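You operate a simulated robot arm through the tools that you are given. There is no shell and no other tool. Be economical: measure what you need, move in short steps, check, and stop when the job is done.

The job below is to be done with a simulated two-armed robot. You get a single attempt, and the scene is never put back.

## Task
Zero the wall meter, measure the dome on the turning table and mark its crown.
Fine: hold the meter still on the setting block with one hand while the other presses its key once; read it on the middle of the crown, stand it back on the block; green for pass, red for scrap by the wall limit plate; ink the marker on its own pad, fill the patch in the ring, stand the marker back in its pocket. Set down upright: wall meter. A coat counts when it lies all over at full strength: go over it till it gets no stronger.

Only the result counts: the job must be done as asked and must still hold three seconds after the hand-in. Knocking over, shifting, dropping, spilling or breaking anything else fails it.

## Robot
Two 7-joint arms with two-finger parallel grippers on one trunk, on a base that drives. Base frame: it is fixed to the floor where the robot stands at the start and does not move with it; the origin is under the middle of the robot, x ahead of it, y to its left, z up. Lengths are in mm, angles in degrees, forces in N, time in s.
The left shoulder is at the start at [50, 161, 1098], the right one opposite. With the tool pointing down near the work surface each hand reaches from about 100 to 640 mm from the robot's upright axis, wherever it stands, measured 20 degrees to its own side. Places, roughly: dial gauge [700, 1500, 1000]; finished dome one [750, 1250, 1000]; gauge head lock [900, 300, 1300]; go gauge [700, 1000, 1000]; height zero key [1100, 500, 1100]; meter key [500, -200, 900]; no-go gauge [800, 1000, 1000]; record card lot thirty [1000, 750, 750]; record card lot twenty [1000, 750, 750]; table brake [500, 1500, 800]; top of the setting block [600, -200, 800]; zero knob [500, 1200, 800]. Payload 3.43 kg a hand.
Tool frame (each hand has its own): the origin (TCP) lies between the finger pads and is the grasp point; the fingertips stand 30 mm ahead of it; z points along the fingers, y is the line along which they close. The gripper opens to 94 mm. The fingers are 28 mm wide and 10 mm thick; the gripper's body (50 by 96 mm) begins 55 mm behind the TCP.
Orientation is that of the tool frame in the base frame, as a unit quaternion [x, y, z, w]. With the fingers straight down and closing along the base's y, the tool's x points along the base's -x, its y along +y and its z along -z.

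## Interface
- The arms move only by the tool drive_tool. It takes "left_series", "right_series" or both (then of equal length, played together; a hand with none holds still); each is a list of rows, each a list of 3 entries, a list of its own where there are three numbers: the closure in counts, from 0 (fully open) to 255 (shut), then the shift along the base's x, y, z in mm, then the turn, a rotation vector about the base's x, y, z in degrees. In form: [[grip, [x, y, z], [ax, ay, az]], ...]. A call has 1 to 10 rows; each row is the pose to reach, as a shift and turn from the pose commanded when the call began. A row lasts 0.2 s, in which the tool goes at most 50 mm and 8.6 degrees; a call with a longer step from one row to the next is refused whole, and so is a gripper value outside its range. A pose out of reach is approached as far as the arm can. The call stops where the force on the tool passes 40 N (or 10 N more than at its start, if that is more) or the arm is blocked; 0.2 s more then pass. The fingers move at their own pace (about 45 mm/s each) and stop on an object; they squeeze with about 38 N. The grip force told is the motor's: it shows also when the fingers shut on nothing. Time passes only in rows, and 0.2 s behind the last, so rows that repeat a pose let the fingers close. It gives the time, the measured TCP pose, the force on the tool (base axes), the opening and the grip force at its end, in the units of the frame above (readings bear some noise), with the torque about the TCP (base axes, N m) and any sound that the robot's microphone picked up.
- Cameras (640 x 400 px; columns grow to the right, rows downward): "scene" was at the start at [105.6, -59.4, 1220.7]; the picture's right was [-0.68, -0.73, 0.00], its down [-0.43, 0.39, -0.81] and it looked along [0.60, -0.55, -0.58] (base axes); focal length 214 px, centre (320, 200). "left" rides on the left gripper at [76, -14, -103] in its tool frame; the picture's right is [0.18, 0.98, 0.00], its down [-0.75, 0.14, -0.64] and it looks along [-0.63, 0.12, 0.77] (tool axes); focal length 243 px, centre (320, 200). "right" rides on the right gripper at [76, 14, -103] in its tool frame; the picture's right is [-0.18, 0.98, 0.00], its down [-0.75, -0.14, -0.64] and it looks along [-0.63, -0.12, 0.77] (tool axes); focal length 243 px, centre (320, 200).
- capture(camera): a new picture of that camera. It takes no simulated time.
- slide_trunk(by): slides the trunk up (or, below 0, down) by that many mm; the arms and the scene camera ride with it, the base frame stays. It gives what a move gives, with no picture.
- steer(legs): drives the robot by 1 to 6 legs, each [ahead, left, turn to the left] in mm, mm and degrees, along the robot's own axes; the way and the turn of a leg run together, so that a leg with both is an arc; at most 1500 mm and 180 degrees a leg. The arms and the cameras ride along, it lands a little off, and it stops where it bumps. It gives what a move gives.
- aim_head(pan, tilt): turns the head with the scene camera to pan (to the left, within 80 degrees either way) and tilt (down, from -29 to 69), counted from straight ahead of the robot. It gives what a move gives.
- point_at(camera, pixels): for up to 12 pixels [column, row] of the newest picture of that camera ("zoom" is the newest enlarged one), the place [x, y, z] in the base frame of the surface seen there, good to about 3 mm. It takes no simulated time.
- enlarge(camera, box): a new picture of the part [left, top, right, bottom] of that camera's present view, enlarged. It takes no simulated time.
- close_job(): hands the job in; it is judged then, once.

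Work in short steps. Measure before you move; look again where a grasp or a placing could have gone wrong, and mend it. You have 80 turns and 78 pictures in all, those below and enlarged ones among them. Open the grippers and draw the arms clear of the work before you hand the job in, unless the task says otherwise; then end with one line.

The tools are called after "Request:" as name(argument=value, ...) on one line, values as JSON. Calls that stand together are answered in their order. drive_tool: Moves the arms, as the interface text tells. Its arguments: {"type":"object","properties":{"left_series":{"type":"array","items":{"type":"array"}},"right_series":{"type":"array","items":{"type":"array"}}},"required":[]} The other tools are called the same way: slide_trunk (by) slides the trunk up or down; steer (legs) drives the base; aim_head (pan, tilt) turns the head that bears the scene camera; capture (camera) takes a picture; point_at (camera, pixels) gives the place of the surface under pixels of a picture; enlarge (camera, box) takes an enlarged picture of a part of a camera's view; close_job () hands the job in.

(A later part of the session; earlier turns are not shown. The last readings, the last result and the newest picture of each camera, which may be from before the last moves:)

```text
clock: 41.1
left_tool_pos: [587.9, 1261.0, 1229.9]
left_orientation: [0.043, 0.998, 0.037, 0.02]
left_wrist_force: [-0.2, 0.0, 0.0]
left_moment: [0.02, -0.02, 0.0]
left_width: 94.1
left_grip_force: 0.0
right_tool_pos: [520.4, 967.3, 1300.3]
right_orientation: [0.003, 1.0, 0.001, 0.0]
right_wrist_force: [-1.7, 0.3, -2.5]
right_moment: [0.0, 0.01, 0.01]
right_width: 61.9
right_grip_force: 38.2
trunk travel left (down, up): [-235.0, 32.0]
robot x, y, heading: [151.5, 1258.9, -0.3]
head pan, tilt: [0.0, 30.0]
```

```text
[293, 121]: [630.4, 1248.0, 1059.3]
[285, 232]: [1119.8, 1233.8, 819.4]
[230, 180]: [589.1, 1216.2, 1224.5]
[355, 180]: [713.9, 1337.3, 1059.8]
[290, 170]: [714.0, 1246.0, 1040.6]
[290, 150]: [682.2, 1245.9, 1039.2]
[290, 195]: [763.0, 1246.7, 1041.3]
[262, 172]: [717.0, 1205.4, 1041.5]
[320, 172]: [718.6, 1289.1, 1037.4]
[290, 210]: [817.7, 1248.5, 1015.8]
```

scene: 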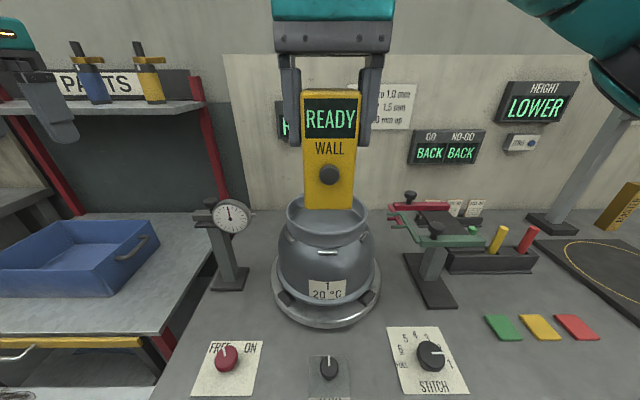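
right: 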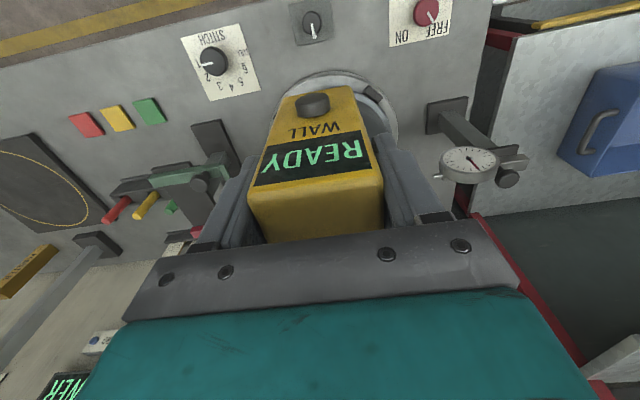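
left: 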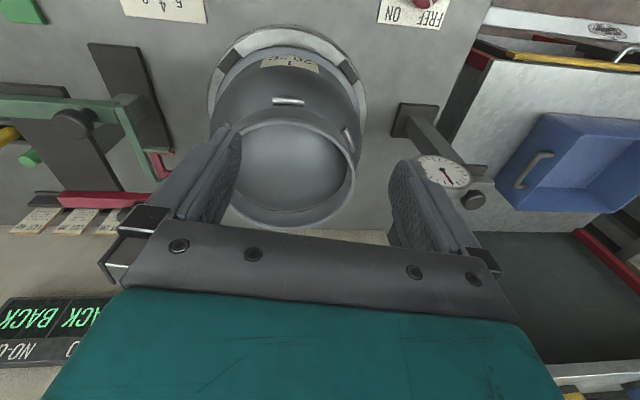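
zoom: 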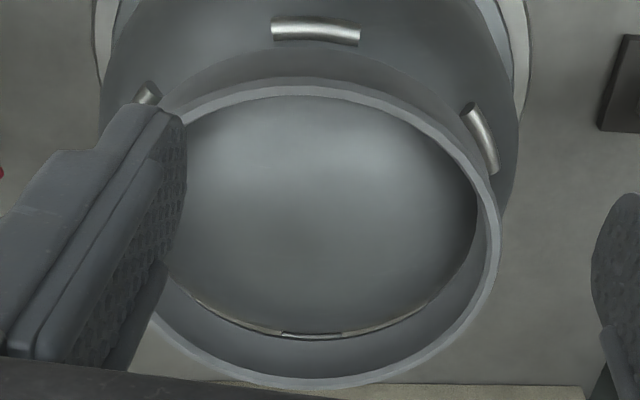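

No boundary visible yet on the crown; that can be studied again later. I withdraw the left hand and bring the meter over the dome, and get rim points for the centre.

Request:
drive_tool(left_series=[[0, [-15, 30, 5], [0, 0, 0]], [0, [-30, 70, 10], [0, 0, 0]], [0, [-45, 115, 20], [0, 0, 0]], [0, [-60, 160, 30], [0, 0, 0]], [0, [-75, 205, 40], [0, 0, 0]], [0, [-90, 250, 50], [0, 0, 0]], [0, [-105, 290, 60], [0, 0, 0]]])

Request:
enlarge(camera="scene", box=[270, 180, 390, 260])

```text
clock: 42.7
left_tool_pos: [481.4, 1554.6, 1286.5]
left_orientation: [0.044, 0.998, 0.036, 0.019]
left_wrist_force: [-0.3, -0.6, 0.8]
left_moment: [0.01, -0.02, 0.0]
left_width: 94.1
left_grip_force: 0.1
right_tool_pos: [518.3, 968.4, 1300.9]
right_orientation: [0.004, 1.0, -0.001, 0.001]
right_wrist_force: [-0.1, 0.2, -2.3]
right_moment: [-0.03, 0.0, -0.02]
right_width: 62.0
right_grip_force: 38.0
trunk travel left (down, up): [-235.0, 32.0]
robot x, y, heading: [149.8, 1263.0, -0.3]
head pan, tilt: [0.0, 30.0]
```

```text
5.00 times, centred on (330, 220) of scene
```

zoom: 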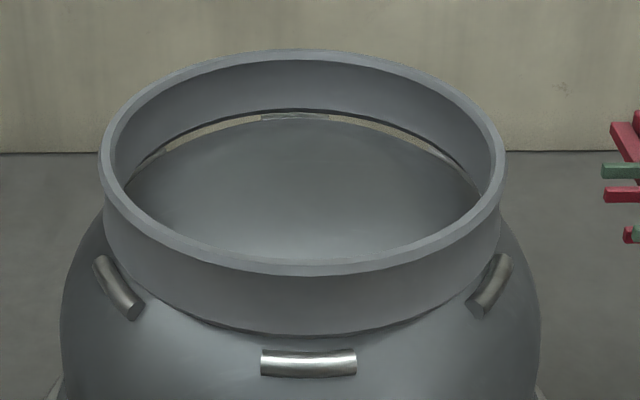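

Measure rim points for the circle fit.

Request:
point_at(camera="zoom", pixels=[[110, 155], [497, 155], [300, 268], [300, 54], [160, 222], [440, 225], [170, 85], [430, 85], [300, 150], [300, 200], [300, 128]])

```text
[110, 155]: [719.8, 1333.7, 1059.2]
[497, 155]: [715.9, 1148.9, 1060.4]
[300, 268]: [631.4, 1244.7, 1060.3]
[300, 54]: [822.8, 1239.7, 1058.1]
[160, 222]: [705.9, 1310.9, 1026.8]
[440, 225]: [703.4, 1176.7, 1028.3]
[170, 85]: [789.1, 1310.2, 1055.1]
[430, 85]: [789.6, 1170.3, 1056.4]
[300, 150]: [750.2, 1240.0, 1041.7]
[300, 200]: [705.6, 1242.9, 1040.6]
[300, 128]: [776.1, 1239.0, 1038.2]
```

Collar centre ≈ [727,1241], crown ≈1041.5. Carry the meter above it.

Request:
drive_tool(right_series=[[255, [20, 40, 0], [0, 0, 0]], [255, [45, 80, 0], [0, 0, 0]], [255, [70, 120, 0], [0, 0, 0]], [255, [95, 160, 0], [0, 0, 0]], [255, [125, 198, 0], [0, 0, 0]], [255, [155, 235, 0], [0, 0, 0]], [255, [185, 265, -20], [0, 0, 0]], [255, [207, 274, -60], [0, 0, 0]], [255, [207, 274, -100], [0, 0, 0]], [255, [207, 274, -125], [0, 0, 0]]])

Request:
capture(camera="scene")

```text
clock: 44.9
left_tool_pos: [481.9, 1552.2, 1287.6]
left_orientation: [0.043, 0.998, 0.038, 0.02]
left_wrist_force: [-0.4, -0.2, 1.7]
left_moment: [0.03, 0.01, 0.02]
left_width: 93.9
left_grip_force: 0.0
right_tool_pos: [728.4, 1240.8, 1174.2]
right_orientation: [0.004, 1.0, 0.001, 0.0]
right_wrist_force: [-0.6, -0.3, -2.3]
right_moment: [0.0, 0.02, 0.0]
right_width: 62.2
right_grip_force: 37.8
right hand out of reach, approached as far as the arm can: row 7, 8
trunk travel left (down, up): [-235.0, 32.0]
robot x, y, heading: [157.4, 1262.3, -0.4]
head pan, tilt: [0.0, 30.0]
```

```text
42 pictures are left
```

scene: 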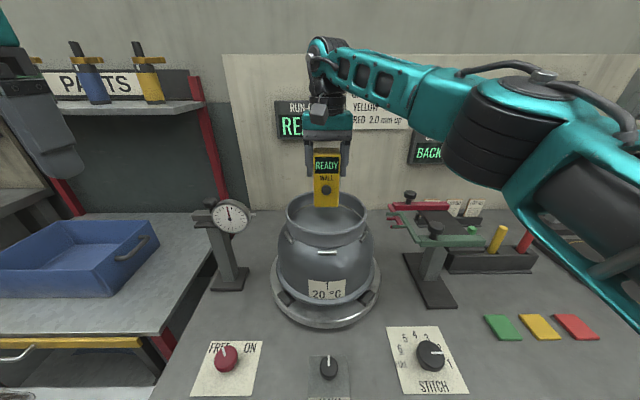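

Meter is centred over the crown. Descend gently towards contact.

Request:
drive_tool(right_series=[[255, [-1, 0, -12], [0, 0, 0]], [255, [-1, 0, -20], [0, 0, 0]], [255, [-1, 0, -24], [0, 0, 0]], [255, [-1, 0, -26], [0, 0, 0]], [255, [-1, 0, -28], [0, 0, 0]]])

Request:
enlarge(camera="scene", box=[270, 120, 390, 260])

```text
clock: 46.1
left_tool_pos: [482.2, 1553.7, 1287.6]
left_orientation: [0.043, 0.998, 0.038, 0.019]
left_wrist_force: [-0.7, -0.9, 0.1]
left_moment: [-0.01, -0.02, 0.0]
left_width: 94.0
left_grip_force: 0.1
right_tool_pos: [727.3, 1242.1, 1147.9]
right_orientation: [0.003, 1.0, -0.001, 0.0]
right_wrist_force: [0.0, -0.1, -2.9]
right_moment: [0.03, -0.01, 0.0]
right_width: 62.3
right_grip_force: 37.7
trunk travel left (down, up): [-235.0, 32.0]
robot x, y, heading: [151.0, 1260.4, -0.3]
head pan, tilt: [0.0, 30.0]
```

```text
2.86 times, centred on (330, 190) of scene
```

zoom: 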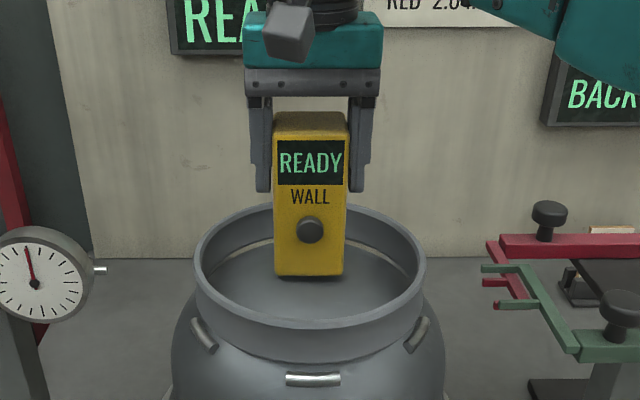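

Still free (weight only). Lower further in 1 mm steps.

Request:
drive_tool(right_series=[[255, [0, 0, -1.5], [0, 0, 0]], [255, [0, 0, -3], [0, 0, 0]], [255, [0, 0, -4], [0, 0, 0]], [255, [0, 0, -5], [0, 0, 0]]])

Request:
enlarge(camera="scene", box=[270, 120, 390, 260])

```text
clock: 47.1
left_tool_pos: [482.8, 1554.2, 1286.5]
left_orientation: [0.043, 0.998, 0.037, 0.019]
left_wrist_force: [0.2, -0.1, 0.5]
left_moment: [0.02, 0.02, 0.0]
left_width: 93.9
left_grip_force: 0.0
right_tool_pos: [727.3, 1241.2, 1142.9]
right_orientation: [0.003, 1.0, 0.001, 0.0]
right_wrist_force: [-0.2, -0.4, -2.8]
right_moment: [0.02, 0.0, -0.05]
right_width: 62.0
right_grip_force: 38.0
trunk travel left (down, up): [-235.0, 32.0]
robot x, y, heading: [155.3, 1263.5, -0.4]
head pan, tilt: [0.0, 30.0]
```

```text
2.86 times, centred on (330, 190) of scene
```

zoom: 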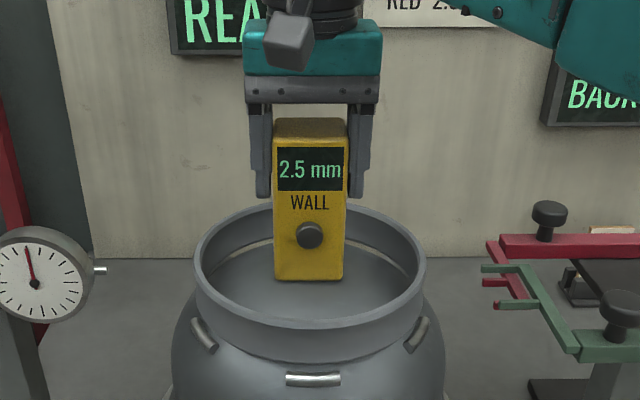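

It reads 2.5 mm without contact force yet; I settle 1–2 mm further and re-read, zoomed.

Request:
drive_tool(right_series=[[255, [0, 0, -1], [0, 0, 0]], [255, [0, 0, -2], [0, 0, 0]], [255, [0, 0, -2], [0, 0, 0]], [255, [0, 0, -2], [0, 0, 0]], [255, [0, 0, -2], [0, 0, 0]]])

Request:
enlarge(camera="scene", box=[305, 150, 355, 225])

```text
clock: 48.3
left_tool_pos: [481.6, 1554.5, 1288.6]
left_orientation: [0.043, 0.998, 0.037, 0.02]
left_wrist_force: [0.0, -0.6, 0.3]
left_moment: [0.0, 0.0, -0.02]
left_width: 93.9
left_grip_force: 0.0
right_tool_pos: [727.4, 1242.1, 1141.9]
right_orientation: [0.003, 1.0, 0.0, 0.001]
right_wrist_force: [3.4, 0.3, 7.6]
right_moment: [0.0, -0.09, 0.0]
right_width: 62.1
right_grip_force: 37.7
trunk travel left (down, up): [-235.0, 32.0]
robot x, y, heading: [152.4, 1264.0, -0.7]
head pan, tilt: [0.0, 30.0]
```

```text
5.33 times, centred on (330, 188) of scene
```

zoom: 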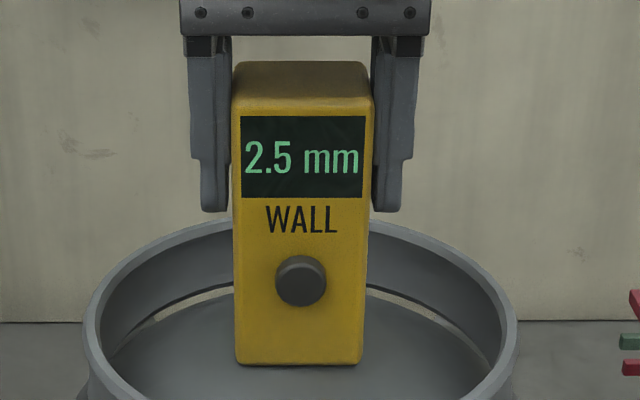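

Firm contact (~10 N) and it still reads 2.5 mm: "2.5 mm up PASS" → green. Lift the meter straight up and draw back.

Request:
drive_tool(right_series=[[255, [0, 0, 20], [0, 0, 0]], [255, [0, 0, 60], [0, 0, 0]], [255, [0, 0, 100], [0, 0, 0]], [255, [-35, 0, 130], [0, 0, 0]], [255, [-75, 0, 150], [0, 0, 0]], [255, [-115, 0, 155], [0, 0, 0]], [255, [-160, 0, 155], [0, 0, 0]], [255, [-205, 0, 155], [0, 0, 0]]])

Request:
steer(legs=[[-153, 0, 0], [0, -1465, 0]])

Request:
slide_trunk(by=-110)

Request:
aim_head(pan=0, tilt=42)

Request:
capture(camera="scene")

```text
clock: 50.1
left_tool_pos: [481.0, 1553.4, 1288.0]
left_orientation: [0.043, 0.998, 0.037, 0.02]
left_wrist_force: [0.5, -0.3, -0.1]
left_moment: [0.03, 0.0, -0.02]
left_width: 94.1
left_grip_force: 0.0
right_tool_pos: [520.1, 1242.6, 1295.8]
right_orientation: [0.005, 1.0, 0.001, 0.001]
right_wrist_force: [-0.1, 0.0, -2.1]
right_moment: [0.02, -0.01, 0.0]
right_width: 62.4
right_grip_force: 38.0
right hand out of reach, approached as far as the arm can: row 3
trunk travel left (down, up): [-235.0, 32.0]
robot x, y, heading: [150.6, 1262.0, -0.3]
head pan, tilt: [0.0, 30.0]
```

```text
clock: 58.4
left_tool_pos: [317.6, 88.5, 1287.7]
left_orientation: [0.043, 0.998, 0.037, 0.02]
left_wrist_force: [-0.7, 0.4, -0.4]
left_moment: [0.0, 0.02, 0.0]
left_width: 94.0
left_grip_force: 0.1
right_tool_pos: [355.8, -222.3, 1295.4]
right_orientation: [0.004, 1.0, 0.0, -0.001]
right_wrist_force: [0.1, 0.0, -2.7]
right_moment: [0.03, 0.02, -0.05]
right_width: 62.4
right_grip_force: 38.0
trunk travel left (down, up): [-235.0, 32.0]
robot x, y, heading: [-10.5, -204.6, -0.5]
head pan, tilt: [0.0, 30.0]
```

```text
clock: 59.8
left_tool_pos: [316.0, 89.1, 1178.1]
left_orientation: [0.044, 0.998, 0.038, 0.019]
left_wrist_force: [0.4, 0.8, 0.2]
left_moment: [0.0, 0.04, 0.02]
left_width: 94.2
left_grip_force: 0.1
right_tool_pos: [355.8, -222.3, 1185.8]
right_orientation: [0.004, 1.0, 0.0, 0.0]
right_wrist_force: [-0.5, -0.6, -2.6]
right_moment: [-0.01, 0.04, 0.0]
right_width: 62.1
right_grip_force: 37.9
trunk travel left (down, up): [-125.0, 142.0]
robot x, y, heading: [-12.1, -203.3, -0.7]
head pan, tilt: [0.0, 30.0]
```

```text
clock: 60.5
left_tool_pos: [317.7, 89.1, 1176.7]
left_orientation: [0.043, 0.998, 0.038, 0.019]
left_wrist_force: [0.4, 0.0, 0.4]
left_moment: [-0.04, -0.01, 0.0]
left_width: 94.4
left_grip_force: 0.1
right_tool_pos: [355.8, -222.3, 1186.8]
right_orientation: [0.003, 1.0, 0.0, 0.0]
right_wrist_force: [-0.4, -0.2, -3.3]
right_moment: [-0.01, -0.01, -0.04]
right_width: 62.1
right_grip_force: 38.0
trunk travel left (down, up): [-125.0, 142.0]
robot x, y, heading: [-14.6, -210.2, -0.4]
head pan, tilt: [0.0, 42.0]
```

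```text
38 pictures are left
```

scene: 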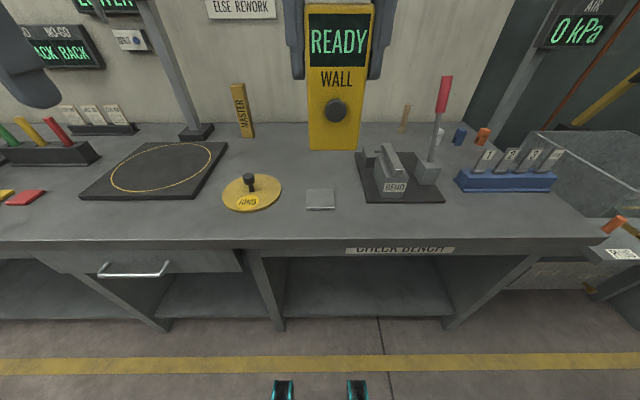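

Block is free at (320,198). Move the meter above it (TCP target [560.5,−209.8]), correcting 0.6° yaw.

Request:
drive_tool(right_series=[[255, [25, 2, 0], [0, 0, 0.6]], [255, [65, 4, -20], [0, 0, 0.6]], [255, [105, 6, -50], [0, 0, 0.6]], [255, [145, 8, -80], [0, 0, 0.6]], [255, [180, 10, -110], [0, 0, 0.6]], [255, [204, 12.5, -145], [0, 0, 0.6]], [255, [204.5, 12.5, -185], [0, 0, 0.6]], [255, [204.5, 12.5, -225], [0, 0, 0.6]], [255, [204.5, 12.5, -240], [0, 0, 0.6]]])

Request:
drive_tool(right_series=[[255, [0, 0, 0], [0, 0, 0]]])

Request:
enlarge(camera="scene", box=[270, 130, 370, 220])

Request:
point_at(camera="scene", pixels=[[309, 190], [333, 189], [308, 208], [334, 208], [320, 199]])

```text
clock: 62.5
left_tool_pos: [317.5, 89.3, 1176.5]
left_orientation: [0.043, 0.998, 0.037, 0.02]
left_wrist_force: [-0.1, -1.2, -0.1]
left_moment: [-0.01, 0.0, 0.04]
left_width: 94.1
left_grip_force: 0.1
right_tool_pos: [560.2, -209.3, 947.0]
right_orientation: [-0.002, 1.0, -0.001, 0.0]
right_wrist_force: [-0.9, -0.3, -3.1]
right_moment: [0.02, 0.02, -0.02]
right_width: 62.3
right_grip_force: 38.1
trunk travel left (down, up): [-125.0, 142.0]
robot x, y, heading: [-11.8, -203.0, -0.5]
head pan, tilt: [0.0, 42.0]
```

```text
clock: 62.9
left_tool_pos: [316.8, 90.1, 1177.3]
left_orientation: [0.043, 0.998, 0.038, 0.019]
left_wrist_force: [-0.8, 0.1, -0.4]
left_moment: [-0.01, 0.0, 0.03]
left_width: 94.1
left_grip_force: 0.0
right_tool_pos: [560.6, -208.9, 946.3]
right_orientation: [-0.002, 1.0, 0.0, -0.001]
right_wrist_force: [0.4, 0.4, -2.5]
right_moment: [-0.02, 0.01, -0.03]
right_width: 62.0
right_grip_force: 38.3
trunk travel left (down, up): [-125.0, 142.0]
robot x, y, heading: [-11.3, -203.7, -0.6]
head pan, tilt: [0.0, 42.0]
```

```text
4.44 times, centred on (320, 175) of scene
```

zoom: 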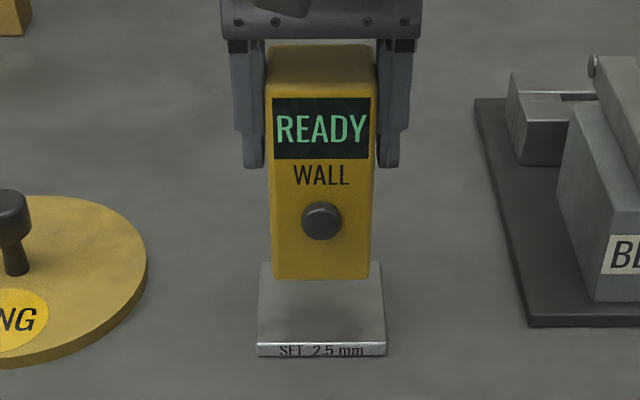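

```text
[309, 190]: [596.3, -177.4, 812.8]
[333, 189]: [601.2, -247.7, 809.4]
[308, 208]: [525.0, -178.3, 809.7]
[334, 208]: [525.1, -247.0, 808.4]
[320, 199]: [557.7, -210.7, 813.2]
```

Aligned with the block (x 525–600, y −247..−177). Lower to z≈915 gently.

Request:
drive_tool(right_series=[[255, [0, -1, -15], [0, 0, 0]], [255, [0, -1, -25], [0, 0, 0]], [255, [0, -1, -29], [0, 0, 0]], [255, [0, -1, -31], [0, 0, 0]], [255, [0, -1, -32], [0, 0, 0]], [255, [0, -1, -32], [0, 0, 0]]])

Request:
enlarge(camera="scene", box=[270, 130, 370, 220])

```text
clock: 64.3
left_tool_pos: [317.3, 88.8, 1176.8]
left_orientation: [0.043, 0.998, 0.038, 0.019]
left_wrist_force: [0.8, 0.7, -0.9]
left_moment: [0.01, 0.02, 0.01]
left_width: 94.0
left_grip_force: 0.0
right_tool_pos: [559.6, -210.2, 914.4]
right_orientation: [-0.002, 1.0, 0.001, 0.0]
right_wrist_force: [0.5, 0.3, 0.1]
right_moment: [-0.03, -0.11, 0.0]
right_width: 62.0
right_grip_force: 37.7
trunk travel left (down, up): [-125.0, 142.0]
robot x, y, heading: [-10.1, -203.0, -0.5]
head pan, tilt: [0.0, 42.0]
```

```text
4.44 times, centred on (320, 175) of scene
```

zoom: 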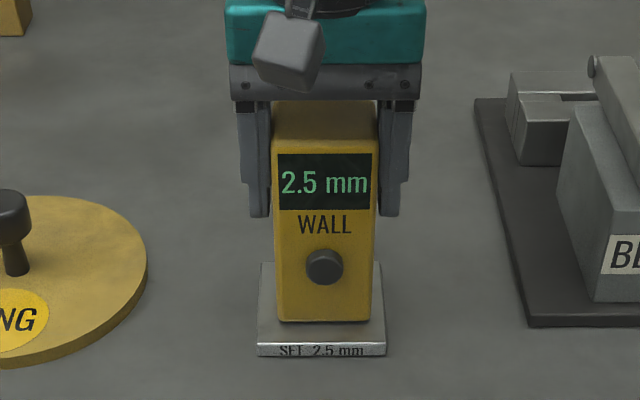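

Resting (weight is off the hand), display 2.5 mm. Open and retreat upward.

Request:
drive_tool(right_series=[[170, [0, 0, 0], [0, 0, 0]], [0, [0, 0, 0], [0, 0, 0]], [0, [0, 0, 0], [0, 0, 0]], [0, [0, 0, 15], [0, 0, 0]], [0, [0, 0, 55], [0, 0, 0]], [0, [0, 0, 100], [0, 0, 0]], [0, [-45, 0, 110], [0, 0, 0]], [0, [-90, 0, 150], [0, 0, 0]], [0, [-135, 0, 190], [0, 0, 0]], [0, [-180, 0, 220], [0, 0, 0]]])

Request:
enlarge(camera="scene", box=[270, 130, 370, 220])

```text
refused: row 8 steps farther than a row can; nothing moved
```

```text
4.44 times, centred on (320, 175) of scene
```

zoom: 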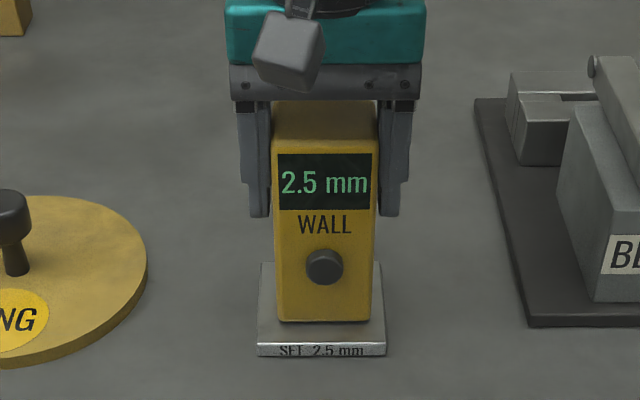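

Row step too long; same with smaller steps.

Request:
drive_tool(right_series=[[170, [0, 0, 0], [0, 0, 0]], [0, [0, 0, 0], [0, 0, 0]], [0, [0, 0, 0], [0, 0, 0]], [0, [0, 0, 0], [0, 0, 0]], [0, [0, 0, 15], [0, 0, 0]], [0, [0, 0, 55], [0, 0, 0]], [0, [0, 0, 100], [0, 0, 0]], [0, [-30, 0, 135], [0, 0, 0]], [0, [-65, 0, 165], [0, 0, 0]], [0, [-100, 0, 195], [0, 0, 0]]])

Request:
enlarge(camera="scene", box=[270, 130, 370, 220])

```text
clock: 66.5
left_tool_pos: [317.8, 88.8, 1178.7]
left_orientation: [0.043, 0.998, 0.038, 0.02]
left_wrist_force: [0.6, 0.4, -0.3]
left_moment: [0.0, 0.02, -0.02]
left_width: 94.1
left_grip_force: 0.1
right_tool_pos: [459.7, -214.0, 1108.9]
right_orientation: [-0.002, 1.0, 0.0, -0.001]
right_wrist_force: [0.0, 0.6, -0.3]
right_moment: [0.01, -0.04, -0.02]
right_width: 93.8
right_grip_force: 0.0
trunk travel left (down, up): [-125.0, 142.0]
robot x, y, heading: [-13.2, -204.0, -0.2]
head pan, tilt: [0.0, 42.0]
```

```text
4.44 times, centred on (320, 175) of scene
```

zoom: 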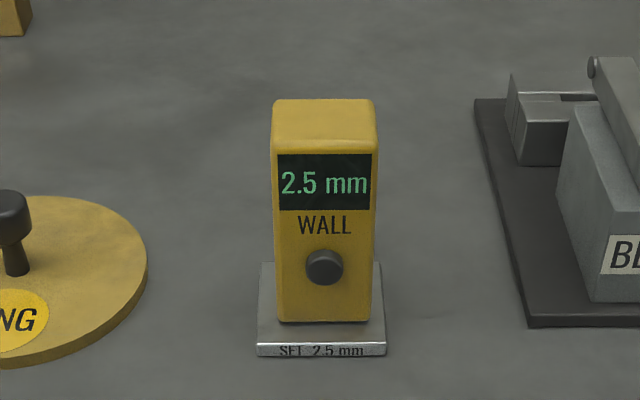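

The meter stands upright on the block. Retract the right hand, then drive to the markers.

Request:
drive_tool(right_series=[[0, [-35, 0, 30], [0, 0, 0]], [0, [-70, 0, 60], [0, 0, 0]], [0, [-100, 0, 90], [0, 0, 0]]])

Request:
steer(legs=[[0, 1170, 0], [180, 0, 0]])

Request:
aim_head(pan=-15, tilt=42)

Request:
capture(camera="scene")

```text
clock: 67.3
left_tool_pos: [316.1, 89.7, 1177.1]
left_orientation: [0.043, 0.998, 0.037, 0.02]
left_wrist_force: [-0.6, 0.4, -0.8]
left_moment: [0.01, -0.01, 0.03]
left_width: 93.9
left_grip_force: 0.0
right_tool_pos: [361.6, -211.9, 1201.2]
right_orientation: [-0.002, 1.0, 0.0, -0.001]
right_wrist_force: [0.7, -0.8, 0.6]
right_moment: [0.01, 0.03, -0.03]
right_width: 94.1
right_grip_force: 0.0
trunk travel left (down, up): [-125.0, 142.0]
robot x, y, heading: [-10.8, -205.7, -0.3]
head pan, tilt: [0.0, 42.0]
```

```text
clock: 74.5
left_tool_pos: [493.7, 1282.9, 1176.6]
left_orientation: [0.04, 0.998, 0.038, 0.019]
left_wrist_force: [0.0, -0.9, -0.5]
left_moment: [-0.01, -0.02, 0.0]
left_width: 94.1
left_grip_force: 0.1
right_tool_pos: [541.6, 981.6, 1200.5]
right_orientation: [-0.006, 1.0, -0.001, -0.001]
right_wrist_force: [-0.1, 0.0, 0.0]
right_moment: [0.0, -0.01, 0.0]
right_width: 94.0
right_grip_force: 0.0
trunk travel left (down, up): [-125.0, 142.0]
robot x, y, heading: [167.5, 987.0, 0.1]
head pan, tilt: [0.0, 42.0]
```

```text
clock: 75.2
left_tool_pos: [494.3, 1282.8, 1176.9]
left_orientation: [0.039, 0.998, 0.038, 0.019]
left_wrist_force: [-0.2, 0.8, 0.2]
left_moment: [-0.03, 0.04, 0.03]
left_width: 94.0
left_grip_force: 0.0
right_tool_pos: [540.6, 982.2, 1201.2]
right_orientation: [-0.005, 1.0, 0.0, -0.001]
right_wrist_force: [0.1, 0.8, -0.6]
right_moment: [0.01, 0.01, -0.02]
right_width: 94.3
right_grip_force: 0.0
trunk travel left (down, up): [-125.0, 142.0]
robot x, y, heading: [164.9, 985.0, -0.2]
head pan, tilt: [-15.0, 42.0]
```

```text
33 pictures are left
```

scene: 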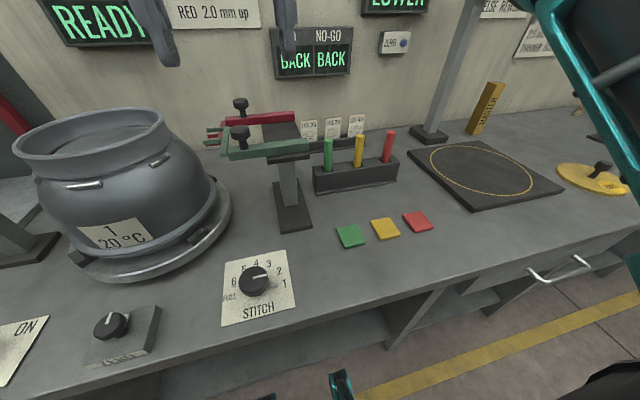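

Measure marker, pad and the fork stand edges.

Request:
enlarge(camera="scene", box=[200, 90, 440, 250])

Request:
point_at(camera="scene", pixels=[[328, 140], [328, 166], [323, 150], [333, 150], [336, 230], [358, 226], [343, 248], [366, 242], [350, 237], [308, 142], [310, 150], [293, 117]])

```text
2.50 times, centred on (320, 170) of scene
```

zoom: 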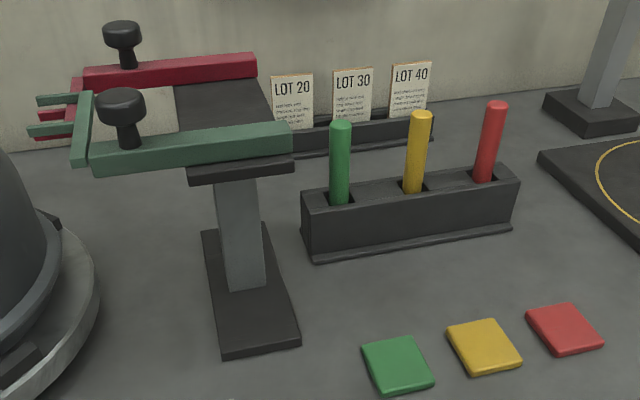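

```text
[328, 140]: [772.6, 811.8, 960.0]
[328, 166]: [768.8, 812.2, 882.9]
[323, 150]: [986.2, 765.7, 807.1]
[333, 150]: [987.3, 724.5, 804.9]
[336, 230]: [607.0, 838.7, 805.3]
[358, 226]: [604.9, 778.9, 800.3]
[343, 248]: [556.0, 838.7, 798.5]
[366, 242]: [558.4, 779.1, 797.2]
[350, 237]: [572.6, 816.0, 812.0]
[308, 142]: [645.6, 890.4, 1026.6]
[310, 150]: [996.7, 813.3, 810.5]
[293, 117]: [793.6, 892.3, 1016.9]
```

Marker: centre ≈[782,808], top z≈962, rack top ≈880; fork stand edge at y≥890. Right hand approaches on y 808, partly closed, below and clear of the stand.

Request:
drive_tool(right_series=[[80, [10, -45, 0], [0, 0, 0]], [80, [20, -90, 0], [0, 0, 0]], [80, [30, -135, 0], [0, 0, 0]], [80, [40, -174, -15], [0, 0, 0]], [80, [50, -174, -60], [0, 0, 0]], [80, [60, -174, -105], [0, 0, 0]], [80, [80, -174, -150], [0, 0, 0]], [80, [125, -174, -165], [0, 0, 0]], [80, [170, -174, -165], [0, 0, 0]], [80, [215, -174, -165], [0, 0, 0]]])

Request:
capture(camera="right")

Request:
capture(camera="scene")

```text
clock: 77.4
left_tool_pos: [493.4, 1283.2, 1177.8]
left_orientation: [0.039, 0.998, 0.037, 0.019]
left_wrist_force: [0.2, 0.1, -0.5]
left_moment: [0.04, 0.01, 0.02]
left_width: 94.0
left_grip_force: 0.0
right_tool_pos: [757.5, 809.6, 1034.0]
right_orientation: [-0.006, 1.0, 0.0, 0.0]
right_wrist_force: [0.2, 0.1, -0.5]
right_moment: [-0.02, 0.04, 0.0]
right_width: 64.8
right_grip_force: 0.0
trunk travel left (down, up): [-125.0, 142.0]
robot x, y, heading: [165.6, 986.3, -0.1]
head pan, tilt: [-15.0, 42.0]
```

```text
31 pictures are left
```

right: 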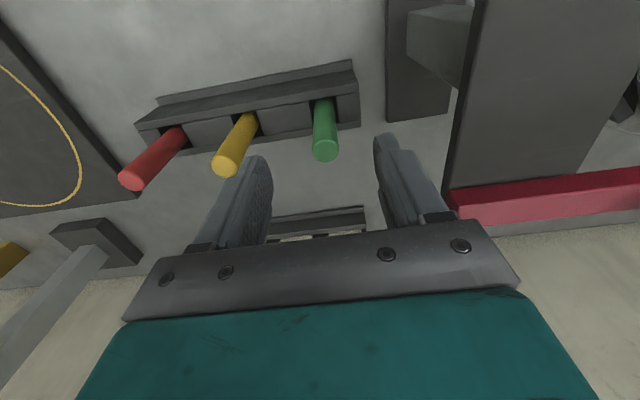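

```text
30 pictures are left
```

scene: 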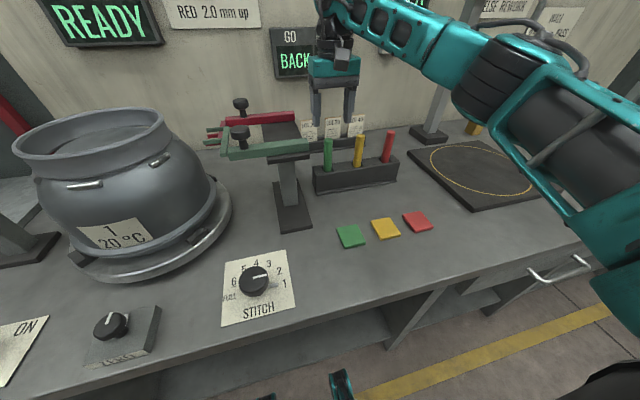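

Get the marker top from the right camera.

Request:
point_at(camera="right", pixels=[[326, 150], [316, 148], [336, 148], [326, 143], [326, 157], [323, 115], [320, 97]])

```text
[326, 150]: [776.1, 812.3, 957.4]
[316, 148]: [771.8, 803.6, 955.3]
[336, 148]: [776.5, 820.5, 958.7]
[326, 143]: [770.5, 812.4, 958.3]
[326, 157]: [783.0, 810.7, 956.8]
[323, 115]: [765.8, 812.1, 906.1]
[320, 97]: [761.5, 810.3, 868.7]
```

Marker centre ≈[776.5,812], top 958. Descend and grasp at z≈935.

Request:
drive_tool(right_series=[[80, [19, 2.4, -10], [0, 0, 0]], [80, [19, 2.4, -50], [0, 0, 0]], [80, [19, 2.4, -85], [0, 0, 0]], [80, [19, 2.4, -99], [0, 0, 0]], [80, [19, 2.4, -99], [0, 0, 0]], [255, [19, 2.4, -99], [0, 0, 0]], [255, [19, 2.4, -99], [0, 0, 0]], [255, [19, 2.4, -99], [0, 0, 0]], [255, [19, 2.4, -99], [0, 0, 0]]])

Request:
enlarge(camera="scene", box=[260, 60, 440, 210])

```text
clock: 79.4
left_tool_pos: [494.1, 1281.4, 1177.0]
left_orientation: [0.039, 0.998, 0.037, 0.019]
left_wrist_force: [0.0, -0.2, -0.3]
left_moment: [-0.01, 0.0, 0.0]
left_width: 93.9
left_grip_force: 0.1
right_tool_pos: [774.3, 809.4, 935.1]
right_orientation: [-0.005, 1.0, 0.0, 0.0]
right_wrist_force: [0.5, -0.4, 0.7]
right_moment: [0.0, 0.0, 0.01]
right_width: 21.9
right_grip_force: 38.9
trunk travel left (down, up): [-125.0, 142.0]
robot x, y, heading: [168.7, 985.2, -0.2]
head pan, tilt: [-15.0, 42.0]
```

```text
2.67 times, centred on (350, 135) of scene
```

zoom: 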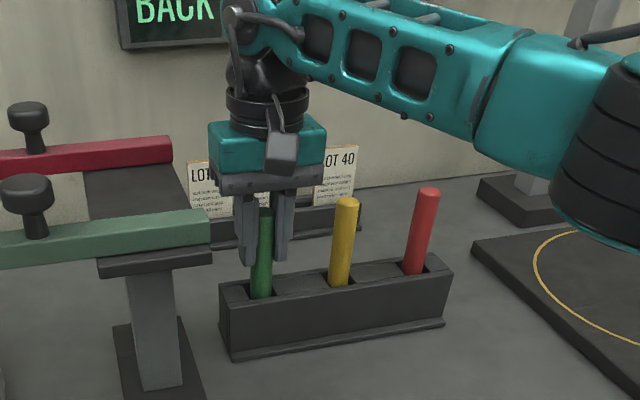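

Marker gripped (21.9 mm) at [774.5,810.5,935]. Lift straight up 110 mm and check its tip.

Request:
drive_tool(right_series=[[255, [0, 0, 30], [0, 0, 0]], [255, [0, 0, 70], [0, 0, 0]], [255, [0, 0, 110], [0, 0, 0]], [255, [-40, 0, 115], [0, 0, 0]], [255, [-85, 0, 115], [0, 0, 0]], [255, [-130, 0, 115], [0, 0, 0]], [255, [-170, 0, 110], [0, 0, 0]], [255, [-199, 2, 110], [0, 0, 0]]])

Request:
enlarge(camera="scene", box=[290, 90, 450, 250])

```text
clock: 81.2
left_tool_pos: [493.3, 1281.0, 1177.0]
left_orientation: [0.039, 0.998, 0.037, 0.019]
left_wrist_force: [0.3, -0.1, -0.4]
left_moment: [-0.01, -0.03, -0.02]
left_width: 94.0
left_grip_force: 0.0
right_tool_pos: [573.0, 809.8, 1044.8]
right_orientation: [-0.004, 1.0, 0.0, 0.0]
right_wrist_force: [-0.2, 0.9, -0.4]
right_moment: [0.01, 0.02, -0.01]
right_width: 22.2
right_grip_force: 38.0
trunk travel left (down, up): [-125.0, 142.0]
robot x, y, heading: [160.6, 986.9, -0.3]
head pan, tilt: [-15.0, 42.0]
```

```text
2.50 times, centred on (370, 170) of scene
```

zoom: 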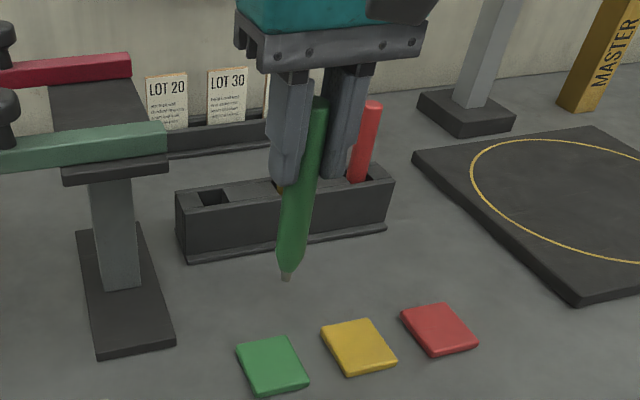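

Measure nib position and pad.

Request:
point_at(camera="zoom", pixels=[[286, 277], [287, 272], [289, 255], [298, 220], [242, 347], [290, 340], [258, 390], [303, 380], [272, 363]])

```text
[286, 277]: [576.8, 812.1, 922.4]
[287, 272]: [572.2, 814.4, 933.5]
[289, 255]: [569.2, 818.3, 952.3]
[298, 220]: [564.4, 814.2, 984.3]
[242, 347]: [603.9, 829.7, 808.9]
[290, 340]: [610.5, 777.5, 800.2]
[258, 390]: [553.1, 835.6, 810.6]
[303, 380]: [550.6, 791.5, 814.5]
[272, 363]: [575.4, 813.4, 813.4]
```

Nib ≈124.5 mm below TCP and over the pad centre ([578,811], top ≈812). Descend towards the pad.

Request:
drive_tool(right_series=[[255, [2, 0, -45], [0, 0, 0]], [255, [2, 0, -85], [0, 0, 0]], [255, [2, 0, -100], [0, 0, 0]], [255, [2, 0, -105], [0, 0, 0]], [255, [2, 0, -107], [0, 0, 0]], [255, [2, 0, -109], [0, 0, 0]]])

Request:
enlarge(camera="scene", box=[290, 150, 450, 260])

```text
clock: 82.6
left_tool_pos: [493.5, 1282.7, 1178.2]
left_orientation: [0.04, 0.998, 0.038, 0.02]
left_wrist_force: [0.4, -0.3, 0.3]
left_moment: [-0.01, -0.03, -0.01]
left_width: 93.8
left_grip_force: 0.0
right_tool_pos: [579.1, 811.1, 939.9]
right_orientation: [-0.004, 1.0, 0.0, 0.002]
right_wrist_force: [-2.0, -3.2, 8.8]
right_moment: [-0.35, 0.13, 0.0]
right_width: 21.9
right_grip_force: 38.2
trunk travel left (down, up): [-125.0, 142.0]
robot x, y, heading: [166.2, 986.4, -0.0]
head pan, tilt: [-15.0, 42.0]
```

```text
3.64 times, centred on (370, 205) of scene
```

zoom: 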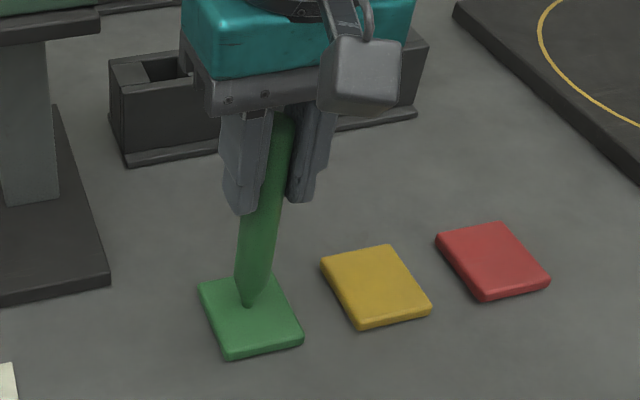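

Contact (~9 N) on the green pad. Dwell briefly, easing slightly, then lift and look at the nib.

Request:
drive_tool(right_series=[[255, [0, 0, 1], [0, 0, 0]], [255, [0, 0, 1], [0, 0, 0]], [255, [0, 0, 1], [0, 0, 0]], [255, [0, 0, 0.5], [0, 0, 0]], [255, [0, 0, 0.5], [0, 0, 0]], [255, [0, 0, 20], [0, 0, 0]], [255, [0, 0, 60], [0, 0, 0]]])

Request:
enlarge(camera="scene", box=[310, 150, 420, 255])

```text
clock: 84.2
left_tool_pos: [493.4, 1281.7, 1177.8]
left_orientation: [0.04, 0.998, 0.038, 0.019]
left_wrist_force: [0.8, -1.0, -0.5]
left_moment: [-0.01, -0.05, 0.01]
left_width: 94.2
left_grip_force: 0.1
right_tool_pos: [577.1, 812.4, 998.8]
right_orientation: [-0.005, 1.0, 0.0, -0.001]
right_wrist_force: [-0.3, -0.8, -0.6]
right_moment: [-0.01, 0.01, 0.0]
right_width: 22.2
right_grip_force: 38.4
trunk travel left (down, up): [-125.0, 142.0]
robot x, y, heading: [168.1, 987.5, -0.2]
head pan, tilt: [-15.0, 42.0]
```

```text
3.81 times, centred on (365, 202) of scene
```

zoom: 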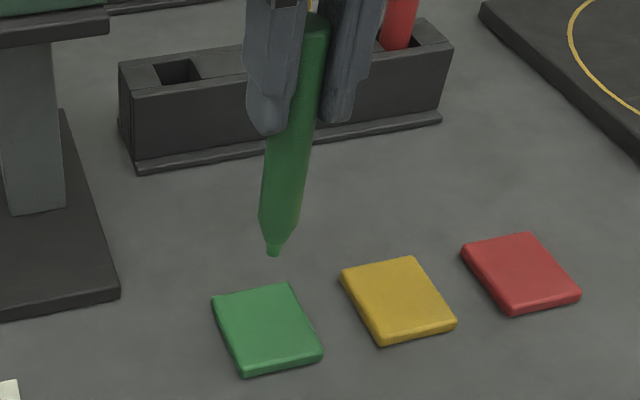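

The nib is now green. Raise the trunk and hand, and drive left to the dome.

Request:
drive_tool(right_series=[[255, [-20, 0, 40], [0, 0, 0]], [255, [-40, 0, 80], [0, 0, 0]], [255, [-55, 0, 120], [0, 0, 0]]])

Request:
slide_trunk(by=110)

Request:
steer(legs=[[-12, 290, 0]])

Request:
aim_head(pan=0, tilt=35)

Request:
enlarge(camera="scene", box=[240, 150, 400, 260])

```text
clock: 85.0
left_tool_pos: [492.8, 1282.5, 1176.5]
left_orientation: [0.039, 0.998, 0.038, 0.019]
left_wrist_force: [0.3, -0.4, -0.4]
left_moment: [0.01, 0.03, 0.02]
left_width: 94.1
left_grip_force: 0.0
right_tool_pos: [522.2, 814.5, 1115.6]
right_orientation: [-0.006, 1.0, 0.0, 0.0]
right_wrist_force: [0.0, 0.2, -0.5]
right_moment: [0.02, -0.02, -0.01]
right_width: 22.3
right_grip_force: 37.8
trunk travel left (down, up): [-125.0, 142.0]
robot x, y, heading: [165.5, 985.8, -0.1]
head pan, tilt: [-15.0, 42.0]
```

```text
clock: 86.4
left_tool_pos: [494.2, 1282.1, 1287.3]
left_orientation: [0.04, 0.998, 0.037, 0.019]
left_wrist_force: [-0.3, -0.2, -0.1]
left_moment: [-0.02, 0.0, 0.01]
left_width: 94.0
left_grip_force: 0.0
right_tool_pos: [522.9, 815.1, 1225.2]
right_orientation: [-0.004, 1.0, 0.0, 0.001]
right_wrist_force: [-0.6, 0.5, -0.1]
right_moment: [0.0, -0.03, 0.01]
right_width: 22.3
right_grip_force: 37.6
trunk travel left (down, up): [-235.0, 32.0]
robot x, y, heading: [166.3, 987.8, -0.2]
head pan, tilt: [-15.0, 42.0]
```

```text
clock: 88.4
left_tool_pos: [482.6, 1570.8, 1286.3]
left_orientation: [0.039, 0.998, 0.037, 0.02]
left_wrist_force: [0.1, 0.7, 0.6]
left_moment: [-0.03, 0.01, 0.0]
left_width: 94.1
left_grip_force: 0.1
right_tool_pos: [510.7, 1103.0, 1225.8]
right_orientation: [-0.003, 1.0, 0.0, 0.0]
right_wrist_force: [-0.3, 0.5, -0.9]
right_moment: [-0.04, 0.01, -0.01]
right_width: 21.9
right_grip_force: 38.0
trunk travel left (down, up): [-235.0, 32.0]
robot x, y, heading: [155.9, 1271.6, -0.2]
head pan, tilt: [-15.0, 42.0]
```

```text
clock: 89.2
left_tool_pos: [481.9, 1570.7, 1286.0]
left_orientation: [0.04, 0.998, 0.037, 0.019]
left_wrist_force: [0.3, -0.4, -0.6]
left_moment: [-0.01, 0.02, 0.01]
left_width: 94.0
left_grip_force: 0.2
right_tool_pos: [510.9, 1103.5, 1224.4]
right_orientation: [-0.004, 1.0, 0.0, 0.001]
right_wrist_force: [0.4, -0.3, -0.5]
right_moment: [-0.03, 0.01, -0.01]
right_width: 22.1
right_grip_force: 37.9
trunk travel left (down, up): [-235.0, 32.0]
robot x, y, heading: [152.2, 1272.3, -0.2]
head pan, tilt: [0.0, 35.0]
```

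```text
3.64 times, centred on (320, 205) of scene
```

zoom: 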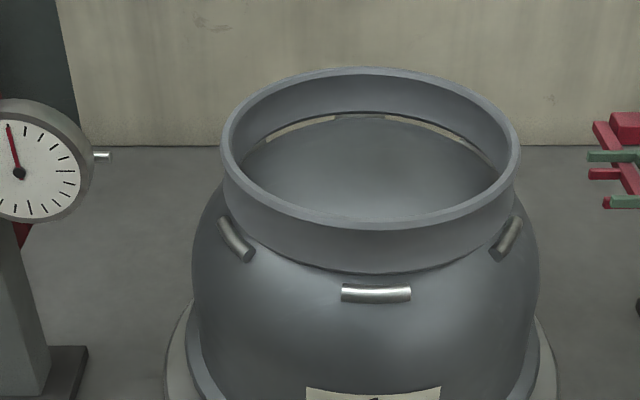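

No drawn ring shows on the crown; the collar itself is the ring. Bring the nib over the crown centre and lower to just above it.

Request:
drive_tool(right_series=[[255, [35, 22, 0], [0, 0, 0]], [255, [70, 45, 0], [0, 0, 0]], [255, [105, 68, 0], [0, 0, 0]], [255, [140, 91, 0], [0, 0, 0]], [255, [178, 114, 0], [0, 0, 0]], [255, [214, 136, 0], [0, 0, 0]], [255, [214, 136, -30], [0, 0, 0]], [255, [214, 136, -50], [0, 0, 0]], [255, [214, 136, -54], [0, 0, 0]], [255, [214, 136, -56], [0, 0, 0]]])

Request:
enlarge(camera="scene", box=[270, 140, 390, 220])

```text
clock: 91.4
left_tool_pos: [482.6, 1571.0, 1287.5]
left_orientation: [0.04, 0.998, 0.037, 0.02]
left_wrist_force: [-0.5, 0.0, -0.4]
left_moment: [-0.04, -0.02, 0.0]
left_width: 94.0
left_grip_force: 0.0
right_tool_pos: [725.5, 1239.1, 1170.3]
right_orientation: [-0.003, 1.0, 0.0, 0.0]
right_wrist_force: [-1.3, 0.0, -0.7]
right_moment: [-0.01, -0.02, -0.02]
right_width: 22.0
right_grip_force: 38.3
trunk travel left (down, up): [-235.0, 32.0]
robot x, y, heading: [153.3, 1276.5, 0.0]
head pan, tilt: [0.0, 35.0]
```

```text
5.00 times, centred on (330, 180) of scene
```

zoom: 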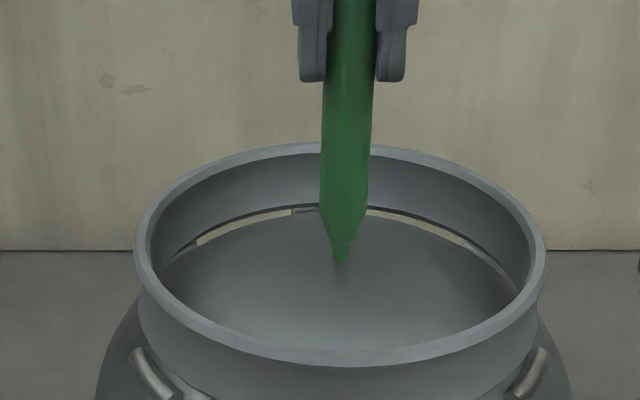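

Nib just above the crown centre. Lower in 1 mm steps until contact, then make a small first stroke.

Request:
drive_tool(right_series=[[255, [0, 1, -1], [0, 0, 0]], [255, [0, 1, -2], [0, 0, 0]], [255, [0, 1, -3], [0, 0, 0]], [255, [0, 1, -4], [0, 0, 0]]])

Request:
drive_tool(right_series=[[255, [0, 8, 0], [0, 0, 0]], [255, [0, -8, 0], [0, 0, 0]], [255, [0, 0, 0], [0, 0, 0]]])

Request:
enlarge(camera="scene", box=[280, 160, 380, 220])

```text
clock: 92.4
left_tool_pos: [482.5, 1569.9, 1287.5]
left_orientation: [0.04, 0.998, 0.037, 0.019]
left_wrist_force: [0.2, -0.3, -0.3]
left_moment: [-0.02, -0.01, -0.02]
left_width: 93.9
left_grip_force: 0.1
right_tool_pos: [724.1, 1241.0, 1166.2]
right_orientation: [-0.004, 1.0, -0.001, 0.0]
right_wrist_force: [0.5, 1.1, 0.7]
right_moment: [0.01, -0.02, 0.0]
right_width: 22.2
right_grip_force: 38.0
trunk travel left (down, up): [-235.0, 32.0]
robot x, y, heading: [157.3, 1275.4, -0.3]
head pan, tilt: [0.0, 35.0]
```

```text
clock: 93.2
left_tool_pos: [482.3, 1572.6, 1286.9]
left_orientation: [0.04, 0.998, 0.038, 0.019]
left_wrist_force: [0.1, -0.3, -0.5]
left_moment: [0.0, 0.01, -0.04]
left_width: 94.0
left_grip_force: 0.0
right_tool_pos: [723.8, 1241.7, 1166.2]
right_orientation: [-0.004, 1.0, 0.0, 0.0]
right_wrist_force: [0.2, 0.4, 1.2]
right_moment: [0.05, 0.0, 0.02]
right_width: 22.1
right_grip_force: 38.2
trunk travel left (down, up): [-235.0, 32.0]
robot x, y, heading: [155.9, 1275.5, -0.1]
head pan, tilt: [0.0, 35.0]
```

```text
6.40 times, centred on (330, 190) of scene
```

zoom: 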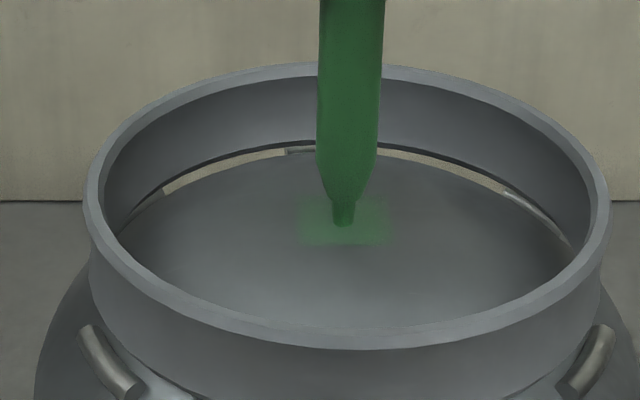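

A translucent green patch (about 33×35 mm around the centre) shows. I raster over it with light pressure.

Request:
drive_tool(right_series=[[255, [-12, -12, -0.7], [0, 0, 0]], [255, [-12, 12, -0.7], [0, 0, 0]], [255, [-6, 12, -0.7], [0, 0, 0]], [255, [-6, -12, -0.7], [0, 0, 0]], [255, [0, -12, -0.7], [0, 0, 0]], [255, [0, 12, -0.7], [0, 0, 0]], [255, [6, 12, -0.7], [0, 0, 0]], [255, [6, -12, -0.7], [0, 0, 0]], [255, [12, -12, -0.7], [0, 0, 0]], [255, [12, 12, -0.7], [0, 0, 0]]])

Request:
enlarge(camera="scene", box=[280, 160, 380, 220])

```text
clock: 95.4
left_tool_pos: [482.1, 1570.9, 1288.4]
left_orientation: [0.041, 0.998, 0.038, 0.02]
left_wrist_force: [-0.6, 0.2, 0.5]
left_moment: [-0.02, -0.02, -0.01]
left_width: 93.8
left_grip_force: 0.1
right_tool_pos: [735.9, 1251.5, 1166.1]
right_orientation: [-0.004, 1.0, -0.001, 0.001]
right_wrist_force: [0.1, -1.8, 7.3]
right_moment: [-0.11, -0.04, -0.02]
right_width: 21.9
right_grip_force: 38.2
trunk travel left (down, up): [-235.0, 32.0]
robot x, y, heading: [156.9, 1274.5, -0.0]
head pan, tilt: [0.0, 35.0]
```

```text
6.40 times, centred on (330, 190) of scene
```

zoom: 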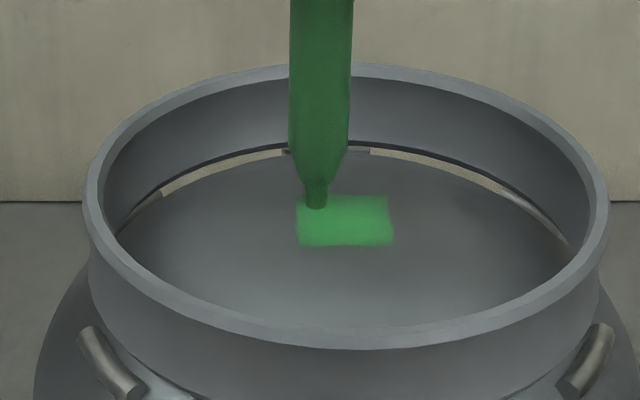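

The patch has fixed bounds (zoom 297–393 × 195–246). Measure them to cover the edges well.

Request:
point_at(camera="zoom", pixels=[[300, 218], [391, 220], [335, 245], [355, 245], [360, 197], [385, 197], [345, 221], [317, 207]])

```text
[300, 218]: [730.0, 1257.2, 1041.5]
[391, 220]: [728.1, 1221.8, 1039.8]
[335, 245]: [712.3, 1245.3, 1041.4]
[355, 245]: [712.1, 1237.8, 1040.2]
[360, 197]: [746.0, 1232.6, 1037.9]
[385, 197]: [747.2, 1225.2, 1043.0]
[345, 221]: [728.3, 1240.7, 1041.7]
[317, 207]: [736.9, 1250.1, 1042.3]
```

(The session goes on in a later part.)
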